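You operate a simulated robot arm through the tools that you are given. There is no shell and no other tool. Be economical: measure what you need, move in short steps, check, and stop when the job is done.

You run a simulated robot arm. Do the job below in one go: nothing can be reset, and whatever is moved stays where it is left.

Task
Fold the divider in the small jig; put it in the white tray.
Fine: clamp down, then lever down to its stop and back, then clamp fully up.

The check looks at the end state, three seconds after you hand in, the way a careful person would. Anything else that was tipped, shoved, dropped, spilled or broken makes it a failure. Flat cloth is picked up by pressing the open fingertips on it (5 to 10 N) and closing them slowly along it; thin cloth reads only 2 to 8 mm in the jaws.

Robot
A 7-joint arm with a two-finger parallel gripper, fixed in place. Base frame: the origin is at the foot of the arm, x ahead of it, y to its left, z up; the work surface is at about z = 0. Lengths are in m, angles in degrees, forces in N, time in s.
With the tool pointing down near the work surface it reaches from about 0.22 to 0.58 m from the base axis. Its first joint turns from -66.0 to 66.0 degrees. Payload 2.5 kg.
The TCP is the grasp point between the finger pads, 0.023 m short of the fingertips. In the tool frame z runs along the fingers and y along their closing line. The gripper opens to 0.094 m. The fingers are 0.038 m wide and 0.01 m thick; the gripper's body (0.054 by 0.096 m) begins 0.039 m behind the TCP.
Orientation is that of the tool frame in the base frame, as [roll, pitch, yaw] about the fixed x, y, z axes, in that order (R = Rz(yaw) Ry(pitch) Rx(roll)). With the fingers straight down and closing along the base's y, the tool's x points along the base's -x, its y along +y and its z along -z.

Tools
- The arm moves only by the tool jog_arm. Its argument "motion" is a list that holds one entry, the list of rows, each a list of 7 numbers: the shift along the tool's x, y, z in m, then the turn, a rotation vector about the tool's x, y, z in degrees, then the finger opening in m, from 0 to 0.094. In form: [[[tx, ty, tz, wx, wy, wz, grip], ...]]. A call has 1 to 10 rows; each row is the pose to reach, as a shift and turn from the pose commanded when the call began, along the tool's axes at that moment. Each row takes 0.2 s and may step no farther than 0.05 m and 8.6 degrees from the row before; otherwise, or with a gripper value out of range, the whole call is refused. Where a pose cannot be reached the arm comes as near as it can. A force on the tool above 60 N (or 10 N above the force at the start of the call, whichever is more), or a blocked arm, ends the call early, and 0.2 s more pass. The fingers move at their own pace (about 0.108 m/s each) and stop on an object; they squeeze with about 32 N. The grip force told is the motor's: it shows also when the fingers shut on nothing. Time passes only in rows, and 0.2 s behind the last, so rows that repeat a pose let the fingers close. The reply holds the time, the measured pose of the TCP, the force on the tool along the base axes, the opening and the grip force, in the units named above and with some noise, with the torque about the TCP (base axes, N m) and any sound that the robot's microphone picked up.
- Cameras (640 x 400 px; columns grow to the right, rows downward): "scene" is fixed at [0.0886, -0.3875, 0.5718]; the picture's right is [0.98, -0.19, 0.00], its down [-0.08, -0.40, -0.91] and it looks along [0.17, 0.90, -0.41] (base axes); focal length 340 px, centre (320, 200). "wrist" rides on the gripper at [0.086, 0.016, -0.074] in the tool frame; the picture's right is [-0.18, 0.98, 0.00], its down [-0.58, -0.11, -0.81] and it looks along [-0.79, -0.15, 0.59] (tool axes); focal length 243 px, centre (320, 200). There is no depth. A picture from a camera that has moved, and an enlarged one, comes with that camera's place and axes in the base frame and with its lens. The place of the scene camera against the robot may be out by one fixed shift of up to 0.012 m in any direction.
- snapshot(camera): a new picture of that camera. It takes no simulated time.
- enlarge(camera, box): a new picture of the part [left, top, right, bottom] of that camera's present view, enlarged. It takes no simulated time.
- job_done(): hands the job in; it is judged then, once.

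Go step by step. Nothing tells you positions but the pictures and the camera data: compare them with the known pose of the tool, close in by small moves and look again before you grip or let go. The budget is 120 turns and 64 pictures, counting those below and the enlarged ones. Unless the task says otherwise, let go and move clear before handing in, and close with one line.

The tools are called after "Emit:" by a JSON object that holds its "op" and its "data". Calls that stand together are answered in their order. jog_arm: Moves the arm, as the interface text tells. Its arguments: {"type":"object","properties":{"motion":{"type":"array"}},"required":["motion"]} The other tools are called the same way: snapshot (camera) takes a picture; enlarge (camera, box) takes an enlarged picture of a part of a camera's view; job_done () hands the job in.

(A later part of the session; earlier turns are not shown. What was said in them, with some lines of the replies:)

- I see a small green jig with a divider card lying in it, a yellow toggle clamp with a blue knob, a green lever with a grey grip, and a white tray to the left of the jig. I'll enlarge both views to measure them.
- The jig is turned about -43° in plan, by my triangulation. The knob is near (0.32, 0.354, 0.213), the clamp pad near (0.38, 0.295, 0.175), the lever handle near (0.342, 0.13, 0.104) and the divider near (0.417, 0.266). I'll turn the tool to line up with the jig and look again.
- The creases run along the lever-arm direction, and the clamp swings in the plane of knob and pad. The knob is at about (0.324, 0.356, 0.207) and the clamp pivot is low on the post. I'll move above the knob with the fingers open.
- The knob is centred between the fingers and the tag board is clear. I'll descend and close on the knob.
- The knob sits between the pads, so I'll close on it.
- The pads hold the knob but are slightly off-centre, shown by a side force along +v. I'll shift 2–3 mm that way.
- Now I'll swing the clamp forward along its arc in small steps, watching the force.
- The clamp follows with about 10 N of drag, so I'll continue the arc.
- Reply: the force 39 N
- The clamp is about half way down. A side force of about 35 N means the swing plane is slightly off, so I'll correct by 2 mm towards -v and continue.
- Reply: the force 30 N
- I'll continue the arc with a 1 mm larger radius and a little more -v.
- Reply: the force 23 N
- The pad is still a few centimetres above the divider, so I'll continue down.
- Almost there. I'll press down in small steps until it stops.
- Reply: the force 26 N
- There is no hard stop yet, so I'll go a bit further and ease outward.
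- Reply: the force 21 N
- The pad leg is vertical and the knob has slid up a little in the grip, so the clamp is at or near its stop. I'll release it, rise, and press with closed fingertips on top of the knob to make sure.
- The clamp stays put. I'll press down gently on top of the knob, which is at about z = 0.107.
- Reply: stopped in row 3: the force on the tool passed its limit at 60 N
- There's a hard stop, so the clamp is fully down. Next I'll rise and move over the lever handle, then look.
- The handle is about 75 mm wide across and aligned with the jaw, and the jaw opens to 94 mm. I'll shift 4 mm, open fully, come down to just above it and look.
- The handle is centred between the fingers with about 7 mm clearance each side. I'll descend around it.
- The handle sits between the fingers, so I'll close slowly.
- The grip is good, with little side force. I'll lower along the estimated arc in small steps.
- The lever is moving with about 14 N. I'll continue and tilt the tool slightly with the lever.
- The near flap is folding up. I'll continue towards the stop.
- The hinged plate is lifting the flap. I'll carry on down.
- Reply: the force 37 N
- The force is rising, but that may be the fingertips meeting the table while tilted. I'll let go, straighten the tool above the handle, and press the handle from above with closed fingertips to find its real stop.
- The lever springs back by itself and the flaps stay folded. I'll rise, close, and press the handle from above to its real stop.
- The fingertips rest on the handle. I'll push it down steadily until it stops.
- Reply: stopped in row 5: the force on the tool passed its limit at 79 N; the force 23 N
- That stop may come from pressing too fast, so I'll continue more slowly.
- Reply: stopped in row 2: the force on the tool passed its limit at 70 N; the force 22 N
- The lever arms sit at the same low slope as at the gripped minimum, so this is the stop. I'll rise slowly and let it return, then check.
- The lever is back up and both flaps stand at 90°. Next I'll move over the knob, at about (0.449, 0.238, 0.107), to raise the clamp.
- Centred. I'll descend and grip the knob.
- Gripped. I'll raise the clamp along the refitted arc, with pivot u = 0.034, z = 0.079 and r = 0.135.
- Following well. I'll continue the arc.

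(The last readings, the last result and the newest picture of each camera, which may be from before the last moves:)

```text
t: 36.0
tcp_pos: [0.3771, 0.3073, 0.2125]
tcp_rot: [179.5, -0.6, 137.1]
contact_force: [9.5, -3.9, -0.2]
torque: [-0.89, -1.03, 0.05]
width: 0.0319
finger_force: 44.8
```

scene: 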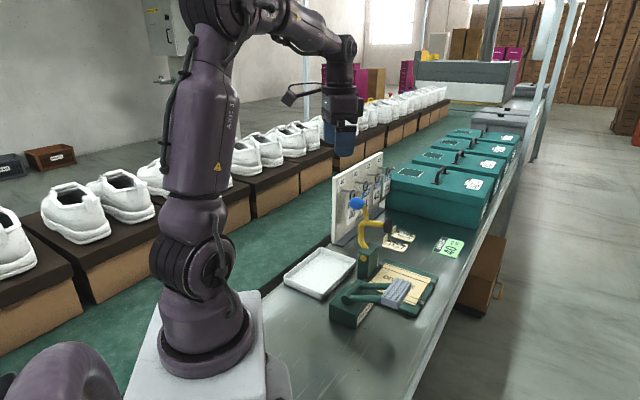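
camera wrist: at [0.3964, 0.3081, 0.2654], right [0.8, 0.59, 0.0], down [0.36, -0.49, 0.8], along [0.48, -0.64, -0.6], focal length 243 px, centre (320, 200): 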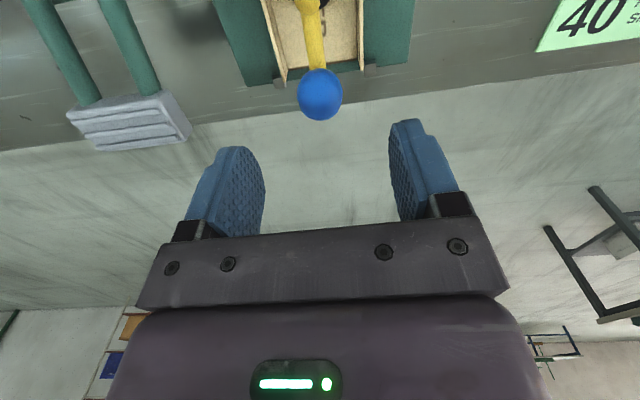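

Emit:
{"op": "jog_arm", "data": {"motion": [[[0.0093, 0.0003, -0.002, 0, 0, 0, 0.025], [0.0186, 0.0005, -0.0033, 0, 0, 0, 0.025], [0.028, 0.0007, -0.0039, 0, 0, 0, 0.025], [0.0374, 0.001, -0.0039, 0, 0, 0, 0.025], [0.0468, 0.001, -0.0033, 0, 0, 0, 0.025], [0.0561, 0.001, -0.002, 0, 0, 0, 0.025], [0.0654, 0.001, 0, 0, 0, 0, 0.025]]]}}

Emit:
{"op": "enlarge", "data": {"camera": "scene", "box": [270, 180, 480, 330]}}

```text
t: 37.6
tcp_pos: [0.3303, 0.3541, 0.2114]
tcp_rot: [179.2, -0.6, 137.2]
contact_force: [15.9, 8.5, 12.1]
torque: [-0.81, -1.07, 0.4]
width: 0.0322
finger_force: 45.1
```

```text
2.67 times, centred on (375, 255) of scene
camera zoom: at [0.0886, -0.3875, 0.5718], right [0.98, -0.19, 0.0], down [-0.08, -0.4, -0.91], along [0.17, 0.9, -0.41], focal length 908 px, centre (173, 53)
```

zoom: 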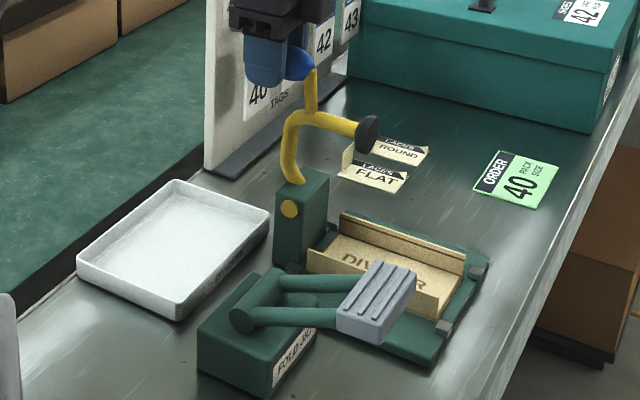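

The clamp needs about 10–15° more, and the knob has slipped a little in the grip. I'll continue carefully.

Emit:
{"op": "jog_arm", "data": {"motion": [[[0.005, -0.001, 0.001, 0, 0, 0, 0.02], [0.009, -0.001, 0.0026, 0, 0, 0, 0.02], [0.0135, -0.001, 0.004, 0, 0, 0, 0.02], [0.0179, -0.001, 0.0058, 0, 0, 0, 0.02]]]}}

Emit:
{"op": "snapshot", "data": {"camera": "wrist"}}

Emit:
{"op": "enlarge", "data": {"camera": "scene", "box": [270, 180, 480, 330]}}

```text
t: 38.6
tcp_pos: [0.3171, 0.3679, 0.2067]
tcp_rot: [178.7, -0.6, 137.2]
contact_force: [28.8, 18.4, 6.5]
torque: [-0.79, -1.17, 0.59]
width: 0.0321
finger_force: 45.0
```

```text
25 pictures are left
camera wrist: at [0.2644, 0.4359, 0.2807], right [0.8, 0.6, 0.02], down [0.35, -0.49, 0.8], along [0.48, -0.63, -0.6], focal length 243 px, centre (320, 200)
```

wrist: 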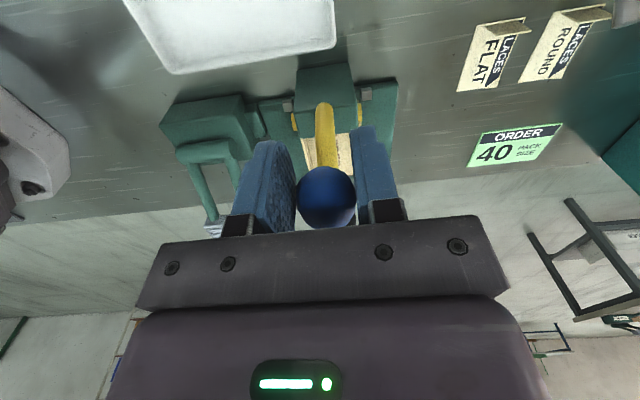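

```text
2.67 times, centred on (375, 255) of scene
camera zoom: at [0.0886, -0.3875, 0.5718], right [0.98, -0.19, 0.0], down [-0.08, -0.4, -0.91], along [0.17, 0.9, -0.41], focal length 908 px, centre (173, 53)
```

zoom: 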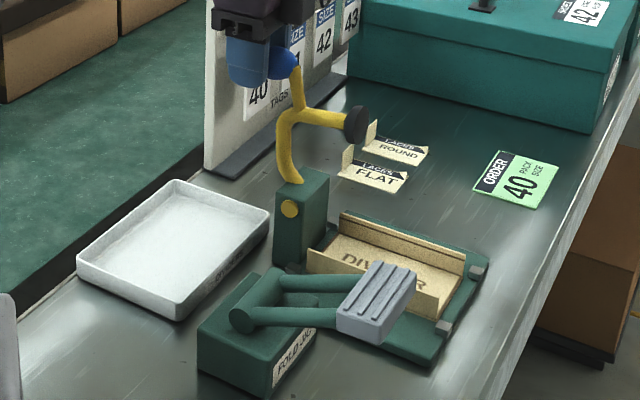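

Almost back to the starting angle. I'll ease the side force and push a few millimetres more.

Emit:
{"op": "jog_arm", "data": {"motion": [[[0, 0.002, 0, 0, 0, 0, 0.02], [0.004, 0.002, 0.001, 0, 0, 0, 0.02], [0.008, 0.002, 0.002, 0, 0, 0, 0.02]]]}}

Emit:
{"op": "enlarge", "data": {"camera": "scene", "box": [270, 180, 480, 330]}}

```text
t: 39.5
tcp_pos: [0.3147, 0.3706, 0.205]
tcp_rot: [179.3, -0.3, 136.8]
contact_force: [25.2, -2.7, 16.9]
torque: [-0.17, -0.45, 0.4]
width: 0.032
finger_force: 44.7
```

```text
2.67 times, centred on (375, 255) of scene
camera zoom: at [0.0886, -0.3876, 0.5718], right [0.98, -0.19, 0.0], down [-0.08, -0.4, -0.91], along [0.17, 0.9, -0.41], focal length 908 px, centre (173, 53)
```

zoom: 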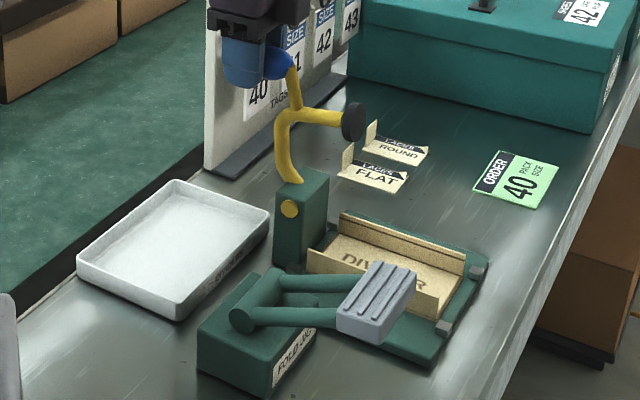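

The clamp is back to its starting up position against its stop. I'll release and rise. Then I'll flip the wrist half a turn so its camera arm faces away from the clamp before I pick the divider.

Emit:
{"op": "jog_arm", "data": {"motion": [[[0, 0, 0, 0, 0, 0, 0.05], [0, 0, 0, 0, 0, 0, 0.07], [0, 0, -0.04, 0, 0, 0, 0.07], [0, 0, -0.08, 0, 0, 0, 0.07], [-0.04, 0, -0.12, 0, 0, 0, 0.07], [-0.08, 0, -0.16, 0, 0, -8, 0.07], [-0.12, 0, -0.16, 0, 0, -16, 0.07], [-0.16, 0, -0.16, 0, 0, -24, 0.07], [-0.16, 0, -0.16, 0, 0, -32, 0.07], [-0.16, 0, -0.16, 0, 0, -40, 0.07]]]}}

Emit:
{"op": "jog_arm", "data": {"motion": [[[0, 0, 0, 0, 0, -8.5, 0.07], [0, 0, 0, 0, 0, -17, 0.07], [0, 0, 0, 0, 0, -25.5, 0.07], [0, 0, 0, 0, 0, -34, 0.07], [0, 0, 0, 0, 0, -42.5, 0.07], [0, 0, 0, 0, 0, -51, 0.07], [0, 0, 0, 0, 0, -59.5, 0.07], [0, 0, 0, 0, 0, -68, 0.07], [0, 0, 0, 0, 0, -76.5, 0.07]]]}}

Emit:
{"op": "jog_arm", "data": {"motion": [[[0, 0, 0, 0, 0, -8, 0.07], [0, 0, 0, 0, 0, -16, 0.07], [0, 0, 0, 0, 0, -24, 0.07], [0, 0, 0, 0, 0, -32, 0.07], [0, 0, 0, 0, 0, -40, 0.07], [0, 0, 0, 0, 0, -48, 0.07], [0, 0, 0, 0, 0, -56, 0.07], [0, 0, 0, 0, 0, -63.5, 0.07]]]}}

Emit:
{"op": "snapshot", "data": {"camera": "wrist"}}

Emit:
{"op": "snapshot", "data": {"camera": "scene"}}

```text
refused: row 5 steps farther than a row can; nothing moved
```

```text
t: 41.3
tcp_pos: [0.3068, 0.3658, 0.2026]
tcp_rot: [-179.8, -1.6, -156.9]
contact_force: [-4.5, -12.8, 4.4]
torque: [-0.21, -0.2, -0.5]
width: 0.0747
finger_force: 5.9
stopped in row 9: the force on the tool passed its limit at 68 N (the readings are from after the stop); the commanded pose is now the measured one
```

```text
t: 41.7
tcp_pos: [0.3038, 0.3592, 0.2012]
tcp_rot: [-179.4, -3.0, -149.3]
contact_force: [-0.3, -13.2, 3.5]
torque: [-0.11, -0.2, -0.43]
width: 0.0742
finger_force: 5.4
stopped in row 2: the force on the tool passed its limit at 68 N (the readings are from after the stop); the commanded pose is now the measured one
```

```text
22 pictures are left
camera wrist: at [0.2236, 0.333, 0.2786], right [-0.35, 0.94, -0.02], down [0.59, 0.23, 0.78], along [0.73, 0.26, -0.63], focal length 243 px, centre (320, 200)
```

wrist: 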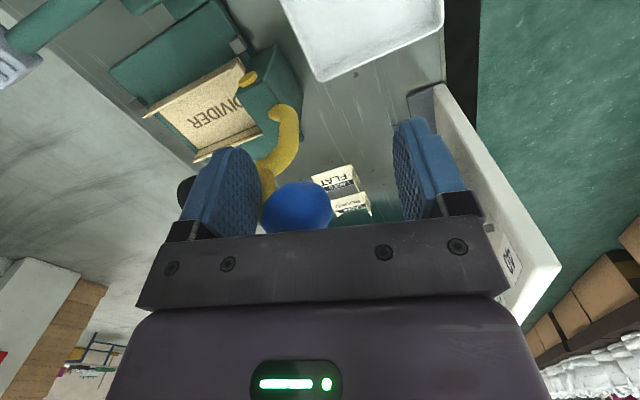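

```text
21 pictures are left
```

scene: 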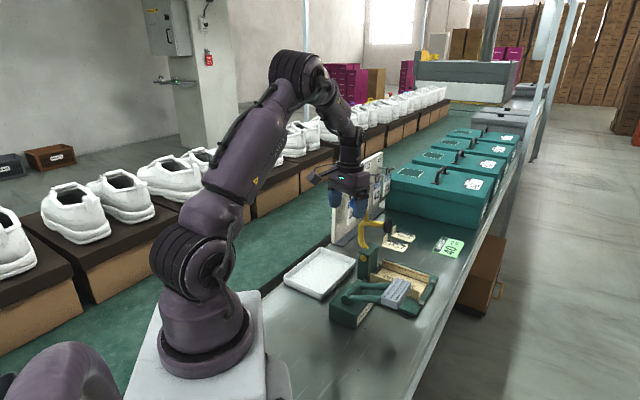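

My first call was refused because one row stepped too far. I had queued the two turns behind it, so they ran while the fingers were still down around the knob and hit the force limit twice. I'll check for damage before moving again, and from here I won't queue moves that depend on each other.

Emit:
{"op": "enlarge", "data": {"camera": "scene", "box": [270, 140, 480, 330]}}

Emit:
{"op": "enlarge", "data": {"camera": "wrist", "box": [160, 60, 570, 320]}}

```text
2.11 times, centred on (375, 235) of scene
camera zoom: at [0.0886, -0.3875, 0.5718], right [0.98, -0.19, 0.0], down [-0.08, -0.4, -0.91], along [0.17, 0.9, -0.41], focal length 716 px, centre (204, 126)
```

zoom: 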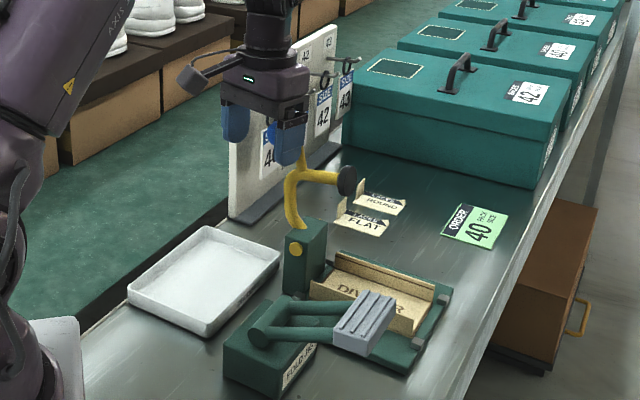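

```text
1.54 times, centred on (365, 190) of wrist
camera zoom: at [0.2236, 0.333, 0.2786], right [-0.35, 0.94, -0.02], down [0.59, 0.23, 0.78], along [0.73, 0.26, -0.63], focal length 373 px, centre (251, 215)
```

zoom: 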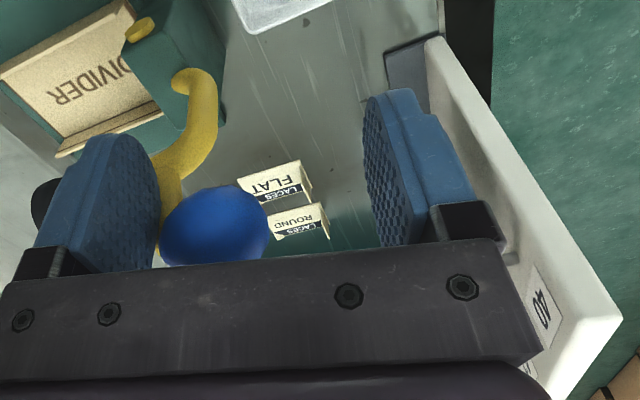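

The tag board, tags and clamp look unmoved, and only the left finger touches the knob, from the stop side. I'll back off sideways and then go straight up.

Emit:
{"op": "jog_arm", "data": {"motion": [[[0, -0.006, 0, 0, 0, 0, 0.07], [0, -0.012, 0, 0, 0, 0, 0.07], [0, -0.014, -0.01, 0, 0, 0, 0.07], [0, -0.014, -0.04, 0, 0, 0, 0.07], [0, -0.014, -0.08, 0, 0, 0, 0.07], [0, -0.014, -0.12, 0, 0, 0, 0.07]]]}}

Emit:
{"op": "enlarge", "data": {"camera": "scene", "box": [270, 140, 480, 330]}}

```text
t: 43.1
tcp_pos: [0.3127, 0.354, 0.3216]
tcp_rot: [-179.6, -3.0, -148.8]
contact_force: [0.2, 0.3, -0.3]
torque: [0.0, 0.01, 0.01]
width: 0.07
finger_force: 0.0
```

```text
2.11 times, centred on (375, 235) of scene
camera zoom: at [0.0886, -0.3875, 0.5718], right [0.98, -0.19, 0.0], down [-0.08, -0.4, -0.91], along [0.17, 0.9, -0.41], focal length 716 px, centre (204, 126)
```

zoom: 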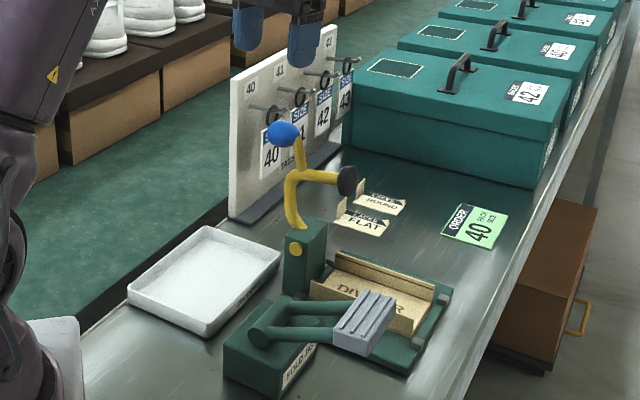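

Everything is intact and the clamp is in its original fully-up position. I'll finish the turn here, at safe height.

Emit:
{"op": "jog_arm", "data": {"motion": [[[0, 0, 0, 0, 0, -8.5, 0.07], [0, 0, 0, 0, 0, -17, 0.07], [0, 0, 0, 0, 0, -25.5, 0.07], [0, 0, 0, 0, 0, -34, 0.07], [0, 0, 0, 0, 0, -42.5, 0.07], [0, 0, 0, 0, 0, -51, 0.07], [0, 0, 0, 0, 0, -59.5, 0.07], [0, 0, 0, 0, 0, -68, 0.07], [0, 0, 0, 0, 0, -76.5, 0.07]]]}}

```text
t: 45.1
tcp_pos: [0.3143, 0.3556, 0.3221]
tcp_rot: [177.1, -1.0, -72.2]
contact_force: [0.8, 0.9, -0.4]
torque: [0.01, 0.01, -0.03]
width: 0.0702
finger_force: 0.1
```

Emit:
{"op": "jog_arm", "data": {"motion": [[[0.037, -0.021, 0, 0, 0, -7.3, 0.07], [0.074, -0.042, 0, 0, 0, -14.6, 0.07], [0.111, -0.063, 0, 0, 0, -22, 0.07], [0.149, -0.0845, 0, 0, 0, -29.2, 0.07]]]}}

Emit:
{"op": "snapshot", "data": {"camera": "wrist"}}

```text
t: 46.1
tcp_pos: [0.4399, 0.2379, 0.3219]
tcp_rot: [177.1, 0.4, -43.1]
contact_force: [-0.3, -0.3, -0.7]
torque: [0.01, -0.02, 0.01]
width: 0.07
finger_force: 0.0
```

```text
17 pictures are left
camera wrist: at [0.4938, 0.1694, 0.3942], right [-0.8, -0.59, 0.05], down [-0.32, 0.5, 0.81], along [-0.5, 0.63, -0.59], focal length 243 px, centre (320, 200)
```

wrist: 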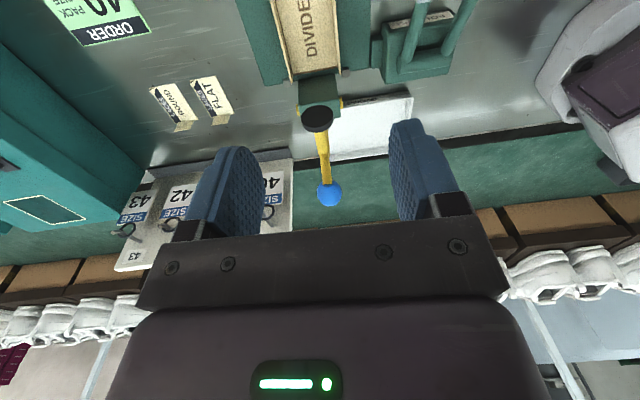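

Emit:
{"op": "enlarge", "data": {"camera": "wrist", "box": [220, 0, 400, 112]}}

Emit:
{"op": "enlarge", "data": {"camera": "scene", "box": [355, 245, 445, 315]}}

```text
3.56 times, centred on (310, 56) of wrist
camera zoom: at [0.4938, 0.1694, 0.3942], right [-0.8, -0.59, 0.05], down [-0.32, 0.5, 0.81], along [-0.5, 0.63, -0.59], focal length 863 px, centre (356, 712)
```

zoom: 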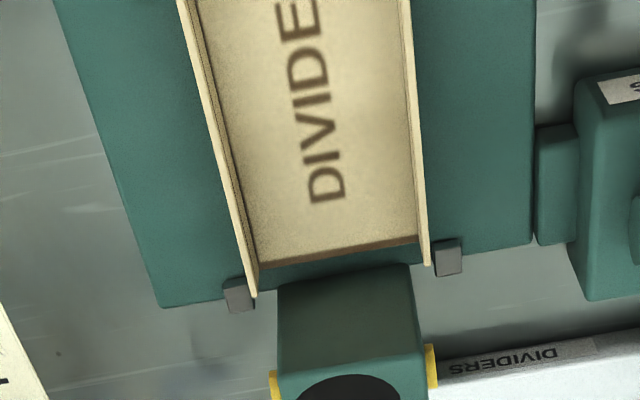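

```text
5.71 times, centred on (400, 280) of scene
camera zoom: at [0.0886, -0.3875, 0.5718], right [0.98, -0.19, 0.0], down [-0.08, -0.4, -0.91], along [0.17, 0.9, -0.41], focal length 1945 px, centre (-137, -257)
```

zoom: 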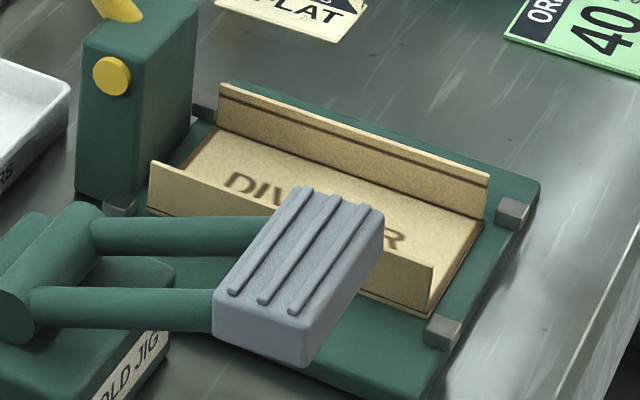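

The folded divider is a channel about 73 mm wide across its flap tops, lying at about -44.7°. I'll grip it from outside, near (0.440, 0.248), clear of the clamp. First I'll level and align the tool.

Emit:
{"op": "jog_arm", "data": {"motion": [[[-0.0069, -0.0074, 0, 2.9, -0.4, 1.6, 0.094], [-0.0069, -0.0074, 0, 2.9, -0.4, 1.6, 0.094]]]}}

```text
t: 46.7
tcp_pos: [0.4401, 0.2489, 0.3217]
tcp_rot: [-179.9, 0.9, -44.8]
contact_force: [0.4, 0.8, -0.2]
torque: [-0.02, 0.0, 0.0]
width: 0.094
finger_force: 0.0
```

Emit:
{"op": "jog_arm", "data": {"motion": [[[0.001, 0, 0.045, 0, 0.9, 0, 0.094], [0.0015, 0, 0.09, 0, 0.9, 0, 0.094], [0.002, 0, 0.135, 0, 0.9, 0, 0.094], [0.003, 0, 0.18, 0, 0.9, 0, 0.094], [0.003, 0, 0.21, 0, 0.9, 0, 0.094]]]}}

Emit:
{"op": "snapshot", "data": {"camera": "wrist"}}

Emit:
{"op": "enlarge", "data": {"camera": "scene", "box": [320, 180, 460, 320]}}

```text
t: 47.9
tcp_pos: [0.4405, 0.2483, 0.109]
tcp_rot: [-179.9, -0.2, -44.9]
contact_force: [0.7, -0.6, -0.6]
torque: [0.02, 0.02, 0.01]
width: 0.0939
finger_force: 0.0
```

```text
14 pictures are left
camera wrist: at [0.4888, 0.1764, 0.1817], right [-0.82, -0.57, 0.0], down [-0.34, 0.49, 0.81], along [-0.46, 0.66, -0.59], focal length 243 px, centre (320, 200)
```

wrist: 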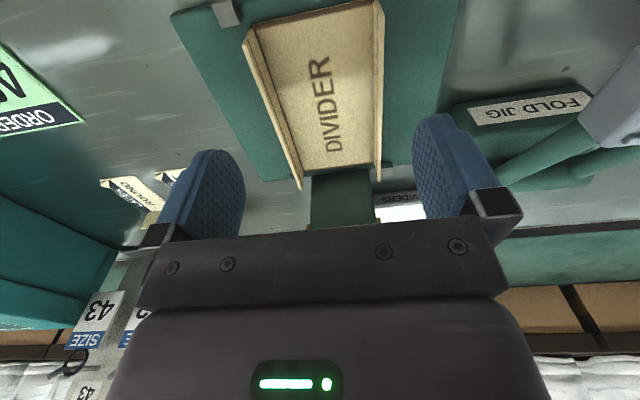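

```text
2.86 times, centred on (390, 250) of scene
camera zoom: at [0.0886, -0.3875, 0.5718], right [0.98, -0.19, 0.0], down [-0.08, -0.4, -0.91], along [0.17, 0.9, -0.41], focal length 972 px, centre (120, 57)
```

zoom: 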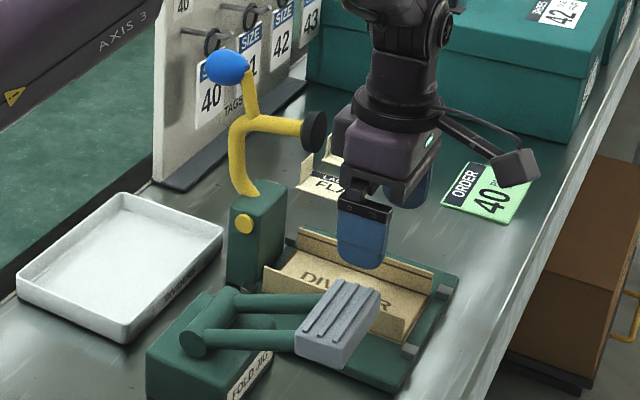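

The flap centreline is about 3 mm towards tool +y. I'll shift and descend around the flaps, slowing near the plate.

Emit:
{"op": "jog_arm", "data": {"motion": [[[0, 0.003, 0.02, 0, 0, 0, 0.094], [0, 0.003, 0.038, 0, 0, 0, 0.094], [0, 0.003, 0.05, 0, 0, 0, 0.094], [0, 0.003, 0.056, 0, 0, 0, 0.094], [0, 0.003, 0.061, 0, 0, 0, 0.094]]]}}

Emit:
{"op": "snapshot", "data": {"camera": "wrist"}}

Emit:
{"op": "enlarge", "data": {"camera": "scene", "box": [340, 220, 460, 320]}}

```text
t: 49.1
tcp_pos: [0.438, 0.2471, 0.0484]
tcp_rot: [-180.0, 0.0, -44.8]
contact_force: [0.7, 0.5, 0.1]
torque: [0.01, 0.0, 0.03]
width: 0.094
finger_force: 0.1
```

```text
12 pictures are left
camera wrist: at [0.487, 0.1747, 0.1213], right [-0.82, -0.57, 0.0], down [-0.34, 0.49, 0.81], along [-0.46, 0.66, -0.59], focal length 243 px, centre (320, 200)
```

wrist: 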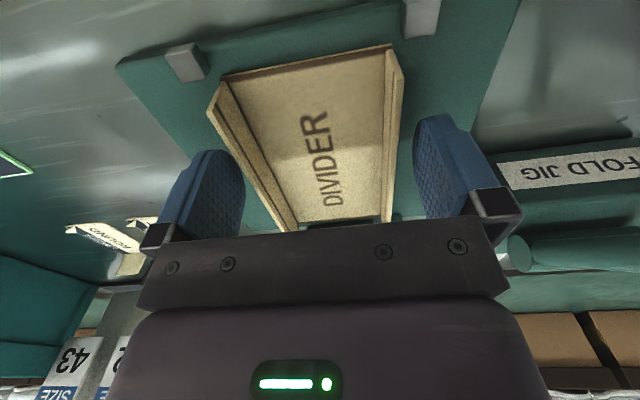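

```text
4.00 times, centred on (400, 270) of scene
camera zoom: at [0.0886, -0.3875, 0.5718], right [0.98, -0.19, 0.0], down [-0.08, -0.4, -0.91], along [0.17, 0.9, -0.41], focal length 1361 px, centre (0, -80)
```

zoom: 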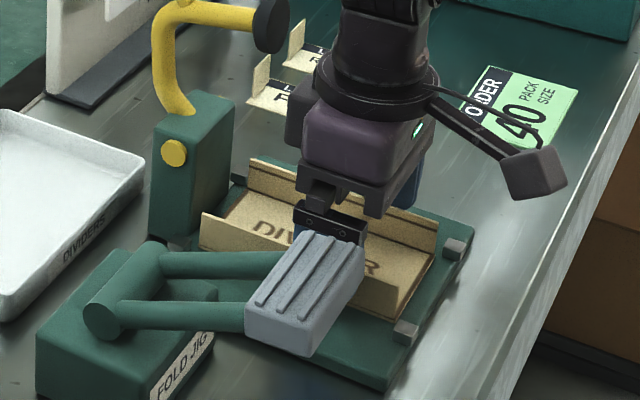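

The fingers straddle the flaps. I'll ease down a few millimetres more, checking for contact.

Emit:
{"op": "jog_arm", "data": {"motion": [[[0, 0, 0.003, 0, 0, 0, 0.094], [0, 0, 0.006, 0, 0, 0, 0.094], [0, 0, 0.008, 0, 0, 0, 0.094]]]}}

```text
t: 49.9
tcp_pos: [0.4374, 0.2454, 0.0411]
tcp_rot: [180.0, -0.1, -44.8]
contact_force: [0.3, -0.1, -0.2]
torque: [-0.02, 0.0, -0.03]
width: 0.0937
finger_force: 0.0
```

No contact yet. I'll close gently.

Emit:
{"op": "jog_arm", "data": {"motion": [[[0, 0, 0, 0, 0, 0, 0.084], [0, 0, 0, 0, 0, 0, 0.078], [0, 0, 0, 0, 0, 0, 0.074], [0, 0, 0, 0, 0, 0, 0.072]]]}}

```text
t: 50.9
tcp_pos: [0.4356, 0.2478, 0.0417]
tcp_rot: [-179.9, 0.0, -44.8]
contact_force: [0.0, 0.5, 0.5]
torque: [0.05, 0.0, -0.01]
width: 0.0749
finger_force: 31.6
```

Firm contact at 75 mm with no side load. I'll lift a little and look.

Emit:
{"op": "jog_arm", "data": {"motion": [[[0, 0, -0.01, 0, 0, 0, 0.073], [0, 0, -0.025, 0, 0, 0, 0.073], [0, 0, -0.04, 0, 0, 0, 0.073]]]}}

Emit:
{"op": "snapshot", "data": {"camera": "wrist"}}

Emit:
{"op": "enlarge", "data": {"camera": "scene", "box": [300, 180, 460, 320]}}

```text
t: 51.7
tcp_pos: [0.4373, 0.2461, 0.081]
tcp_rot: [-180.0, 0.0, -44.8]
contact_force: [0.4, -0.2, 0.7]
torque: [0.0, -0.01, 0.01]
width: 0.075
finger_force: 32.2
```

```text
10 pictures are left
camera wrist: at [0.4871, 0.1731, 0.1541], right [-0.82, -0.57, 0.0], down [-0.34, 0.49, 0.81], along [-0.46, 0.66, -0.59], focal length 243 px, centre (320, 200)
```

wrist: 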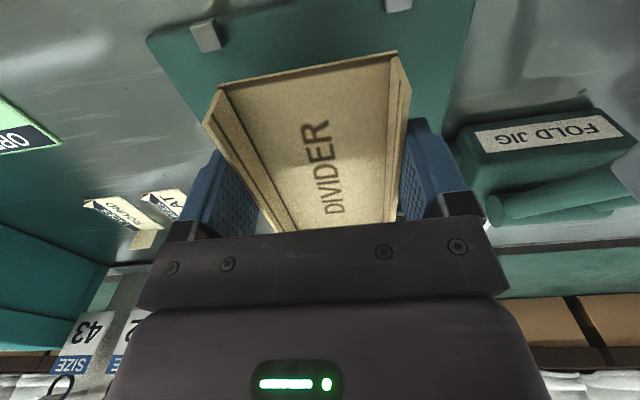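

```text
2.86 times, centred on (380, 250) of scene
camera zoom: at [0.0886, -0.3875, 0.5718], right [0.98, -0.19, 0.0], down [-0.08, -0.4, -0.91], along [0.17, 0.9, -0.41], focal length 972 px, centre (149, 57)
```

zoom: 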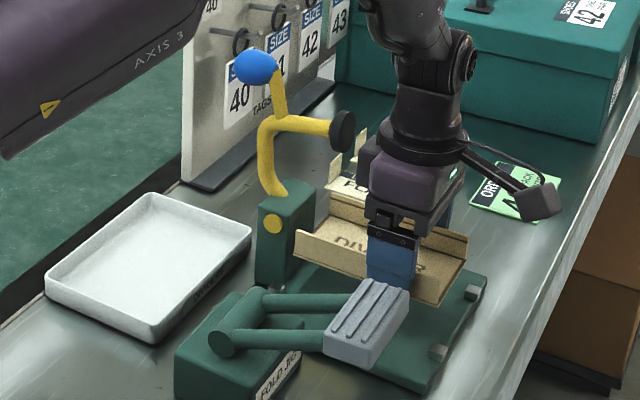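

The divider is held level with its flaps intact, and its rear end is under the clamp pad. I'll slide it out along +u first, then rise.

Emit:
{"op": "jog_arm", "data": {"motion": [[[0.025, 0, 0, 0, 0, 0, 0.073], [0.05, 0, 0, 0, 0, 0, 0.073], [0.07, 0, 0, 0, 0, 0, 0.073], [0.07, 0, -0.045, 0, 0, 0, 0.073], [0.07, 0, -0.09, 0, 0, 0, 0.073], [0.07, 0, -0.135, 0, 0, 0, 0.073], [0.07, 0, -0.18, 0, 0, 0, 0.073], [0.07, 0, -0.225, 0, 0, 0, 0.073], [0.07, 0, -0.26, 0, 0, 0, 0.073]]]}}

```text
t: 53.7
tcp_pos: [0.4866, 0.198, 0.3401]
tcp_rot: [-180.0, 0.0, -44.8]
contact_force: [0.5, 0.2, 0.4]
torque: [0.03, 0.03, -0.02]
width: 0.0748
finger_force: 31.9
```

Now I'll travel to above the tray, turning so the divider's length lies along the tray's long side.

Emit:
{"op": "jog_arm", "data": {"motion": [[[-0.0323, 0.012, 0, 0, 0, 8.5, 0.073], [-0.0647, 0.024, 0, 0, 0, 17, 0.073], [-0.097, 0.036, 0, 0, 0, 25.5, 0.073], [-0.1293, 0.048, 0, 0, 0, 34, 0.073], [-0.1617, 0.06, 0, 0, 0, 42.5, 0.073], [-0.194, 0.072, 0, 0, 0, 51, 0.073], [-0.2263, 0.084, 0, 0, 0, 59.5, 0.073], [-0.2587, 0.096, 0, 0, 0, 68, 0.073], [-0.291, 0.108, 0, 0, 0, 76.5, 0.073]]]}}

```text
t: 55.7
tcp_pos: [0.2042, 0.3251, 0.3399]
tcp_rot: [-179.9, 0.1, -121.3]
contact_force: [-0.6, -0.1, 0.4]
torque: [-0.02, -0.03, 0.01]
width: 0.0751
finger_force: 32.0
```

Emit:
{"op": "jog_arm", "data": {"motion": [[[0, 0, 0.03, 0, 0, 7, 0.073], [0, 0, 0.07, 0, 0, 13.2, 0.073], [0, 0, 0.11, 0, 0, 13.2, 0.073]]]}}

Emit:
{"op": "snapshot", "data": {"camera": "wrist"}}

Emit:
{"op": "enlarge", "data": {"camera": "scene", "box": [260, 150, 420, 310]}}

```text
t: 56.5
tcp_pos: [0.2024, 0.3263, 0.2302]
tcp_rot: [-180.0, 0.1, -134.6]
contact_force: [-0.3, 0.4, -1.0]
torque: [-0.01, 0.01, 0.03]
width: 0.0753
finger_force: 31.6
```

```text
8 pictures are left
camera wrist: at [0.1304, 0.2754, 0.3031], right [-0.57, 0.82, 0.0], down [0.48, 0.34, 0.81], along [0.66, 0.46, -0.59], focal length 243 px, centre (320, 200)
```

wrist: 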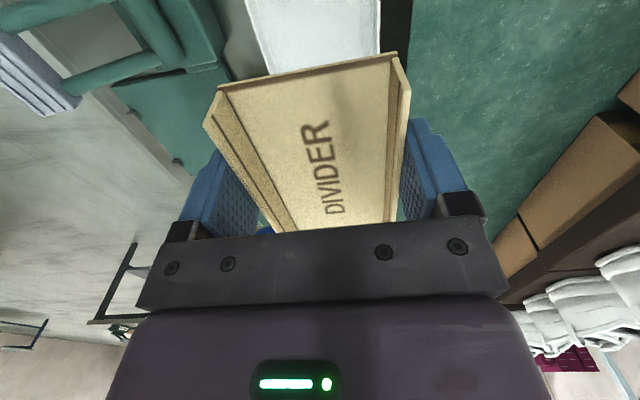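

```text
2.50 times, centred on (340, 230) of scene
camera zoom: at [0.0886, -0.3875, 0.5718], right [0.98, -0.19, 0.0], down [-0.08, -0.4, -0.91], along [0.17, 0.9, -0.41], focal length 851 px, centre (270, 125)
```

zoom: 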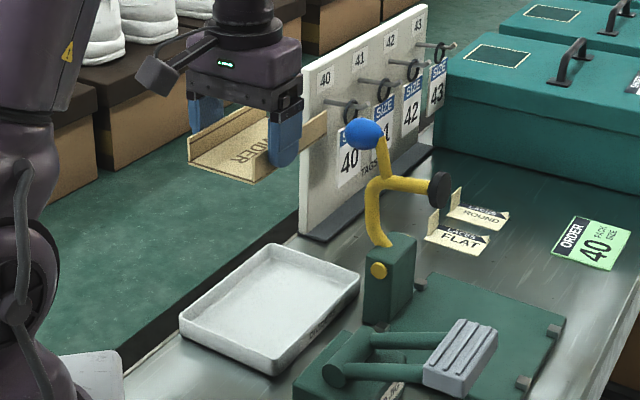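

The tray centre is about 2.5 mm to +u of the divider's line, and lengthwise it fits. I'll correct and descend to just above the rim.

Emit:
{"op": "jog_arm", "data": {"motion": [[[0, -0.0025, 0.04, 0, 0, 0, 0.073], [0, -0.0025, 0.08, 0, 0, 0, 0.073], [0, -0.0025, 0.12, 0, 0, 0, 0.073], [0, -0.0025, 0.15, 0, 0, 0, 0.073]]]}}

Emit:
{"op": "snapshot", "data": {"camera": "wrist"}}

Emit:
{"op": "enlarge", "data": {"camera": "scene", "box": [270, 200, 390, 310]}}

```text
t: 57.5
tcp_pos: [0.2081, 0.3237, 0.0781]
tcp_rot: [180.0, 0.1, -134.5]
contact_force: [-0.2, 0.5, -0.7]
torque: [-0.02, 0.01, 0.02]
width: 0.0749
finger_force: 32.2
```

```text
6 pictures are left
camera wrist: at [0.1349, 0.2736, 0.1517], right [-0.57, 0.82, 0.0], down [0.48, 0.34, 0.81], along [0.66, 0.46, -0.59], focal length 243 px, centre (320, 200)
```

wrist: 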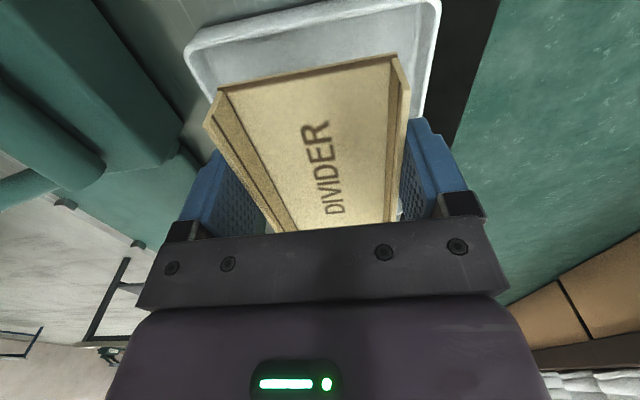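

```text
3.64 times, centred on (330, 255) of scene
camera zoom: at [0.0886, -0.3875, 0.5718], right [0.98, -0.19, 0.0], down [-0.08, -0.4, -0.91], along [0.17, 0.9, -0.41], focal length 1238 px, centre (284, 0)
```

zoom: 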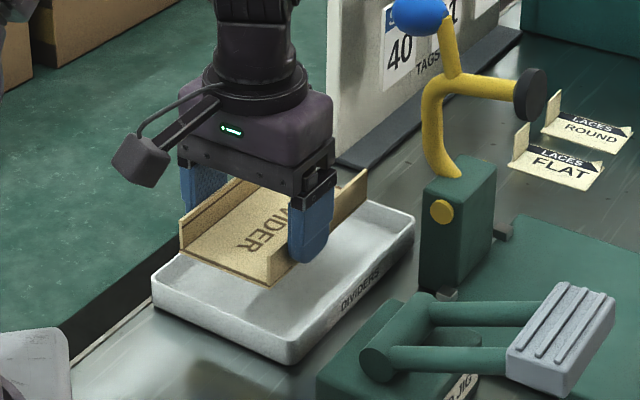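

The divider is over the tray. I'll nudge 3 mm to tool +y and 8 mm along the tray, then descend slowly until contact.

Emit:
{"op": "jog_arm", "data": {"motion": [[[-0.004, 0.0015, 0, 0, 0, 0, 0.073], [-0.008, 0.003, 0.005, 0, 0, 0, 0.073], [-0.008, 0.003, 0.015, 0, 0, 0, 0.073], [-0.008, 0.003, 0.025, 0, 0, 0, 0.073], [-0.008, 0.003, 0.032, 0, 0, 0, 0.073]]]}}

Emit:
{"op": "enlarge", "data": {"camera": "scene", "box": [270, 200, 390, 310]}}

```text
t: 58.7
tcp_pos: [0.2106, 0.3331, 0.0479]
tcp_rot: [-180.0, -0.1, -134.5]
contact_force: [0.4, 0.1, 0.4]
torque: [0.01, 0.01, 0.03]
width: 0.075
finger_force: 31.1
```

```text
3.64 times, centred on (330, 255) of scene
camera zoom: at [0.0886, -0.3875, 0.5718], right [0.98, -0.19, 0.0], down [-0.08, -0.4, -0.91], along [0.17, 0.9, -0.41], focal length 1238 px, centre (284, 0)
```

zoom: 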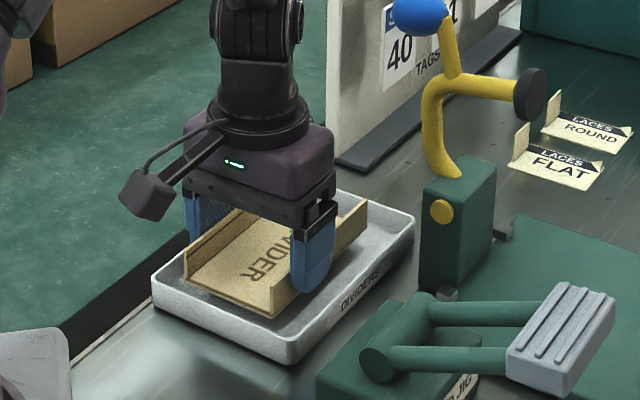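

Well placed. I'll lower in small steps to the tray floor.

Emit:
{"op": "jog_arm", "data": {"motion": [[[0, 0, 0.004, 0, 0, 0, 0.073], [0, 0, 0.008, 0, 0, 0, 0.073], [0, 0, 0.011, 0, 0, 0, 0.073], [0, 0, 0.014, 0, 0, 0, 0.073]]]}}

```text
t: 59.7
tcp_pos: [0.2113, 0.3326, 0.0355]
tcp_rot: [179.9, 0.0, -134.4]
contact_force: [0.0, -0.6, 0.0]
torque: [-0.02, 0.04, -0.01]
width: 0.075
finger_force: 32.1
```

Emit:
{"op": "jog_arm", "data": {"motion": [[[0, 0, 0.002, 0, 0, 0, 0.073], [0, 0, 0.004, 0, 0, 0, 0.073], [0, 0, 0.005, 0, 0, 0, 0.073]]]}}

```text
t: 60.5
tcp_pos: [0.2111, 0.3327, 0.03]
tcp_rot: [179.9, 0.2, -134.5]
contact_force: [-2.0, -3.9, 27.9]
torque: [-0.13, 0.09, 0.0]
width: 0.0752
finger_force: 31.0
```

Contact with the floor. I'll ease up 2 mm, open just a little, and rise.

Emit:
{"op": "jog_arm", "data": {"motion": [[[0, 0, -0.002, 0, 0, 0, 0.073], [0, 0, -0.002, 0, 0, 0, 0.078], [0, 0, -0.002, 0, 0, 0, 0.082], [0, 0, -0.002, 0, 0, 0, 0.082]]]}}

```text
t: 61.5
tcp_pos: [0.2095, 0.3313, 0.0312]
tcp_rot: [179.9, 0.1, -134.5]
contact_force: [0.6, -0.4, 0.5]
torque: [0.03, -0.02, -0.01]
width: 0.082
finger_force: 0.1
```

Released with no forces. I'll rise straight up.

Emit:
{"op": "jog_arm", "data": {"motion": [[[0, 0, -0.01, 0, 0, 0, 0.082], [0, 0, -0.025, 0, 0, 0, 0.082], [0, 0, -0.045, 0, 0, 0, 0.084], [0, 0, -0.09, 0, 0, 0, 0.084], [0, 0, -0.135, 0, 0, 0, 0.084], [0, 0, -0.18, 0, 0, 0, 0.084], [0, 0, -0.225, 0, 0, 0, 0.084]]]}}

Emit:
{"op": "enlarge", "data": {"camera": "scene", "box": [260, 170, 480, 330]}}

Emit:
{"op": "snapshot", "data": {"camera": "wrist"}}

```text
t: 63.1
tcp_pos: [0.2098, 0.3301, 0.2556]
tcp_rot: [180.0, -0.1, -134.5]
contact_force: [-0.4, 0.1, -0.6]
torque: [0.03, 0.01, -0.02]
width: 0.084
finger_force: 0.1
```

```text
2.50 times, centred on (370, 250) of scene
camera zoom: at [0.0886, -0.3875, 0.5718], right [0.98, -0.19, 0.0], down [-0.08, -0.4, -0.91], along [0.17, 0.9, -0.41], focal length 851 px, centre (195, 75)
```

zoom: 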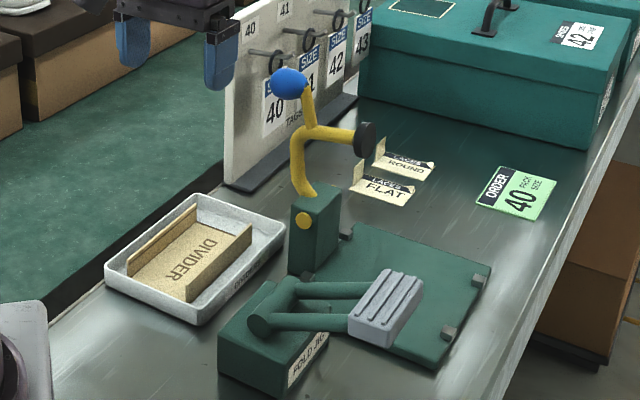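

```text
2 pictures are left
camera wrist: at [0.1375, 0.2802, 0.3284], right [-0.57, 0.82, 0.0], down [0.48, 0.34, 0.81], along [0.66, 0.46, -0.59], focal length 243 px, centre (320, 200)
```

wrist: 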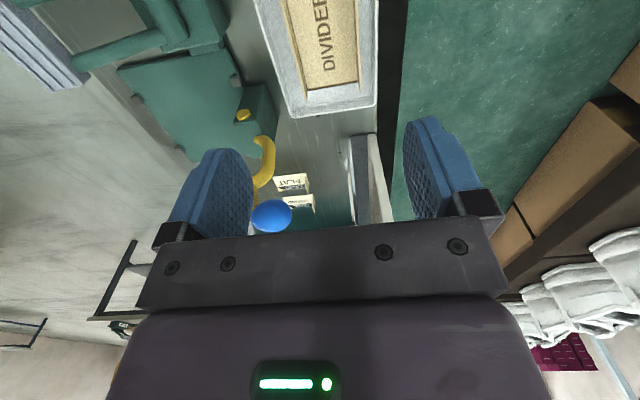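

The folded divider lies flat in the white tray with both flaps standing. The clamp and lever are back at their starting up positions, nothing else has moved, and the gripper is clear.

Emit:
{"op": "job_done", "data": {}}

```text
The job is handed in.
```

The divider is folded and in the white tray, with the clamp fully up and the lever back; one mistimed wrist turn pushed against the clamp knob at up to 68 N, but later pictures showed nothing out of place.
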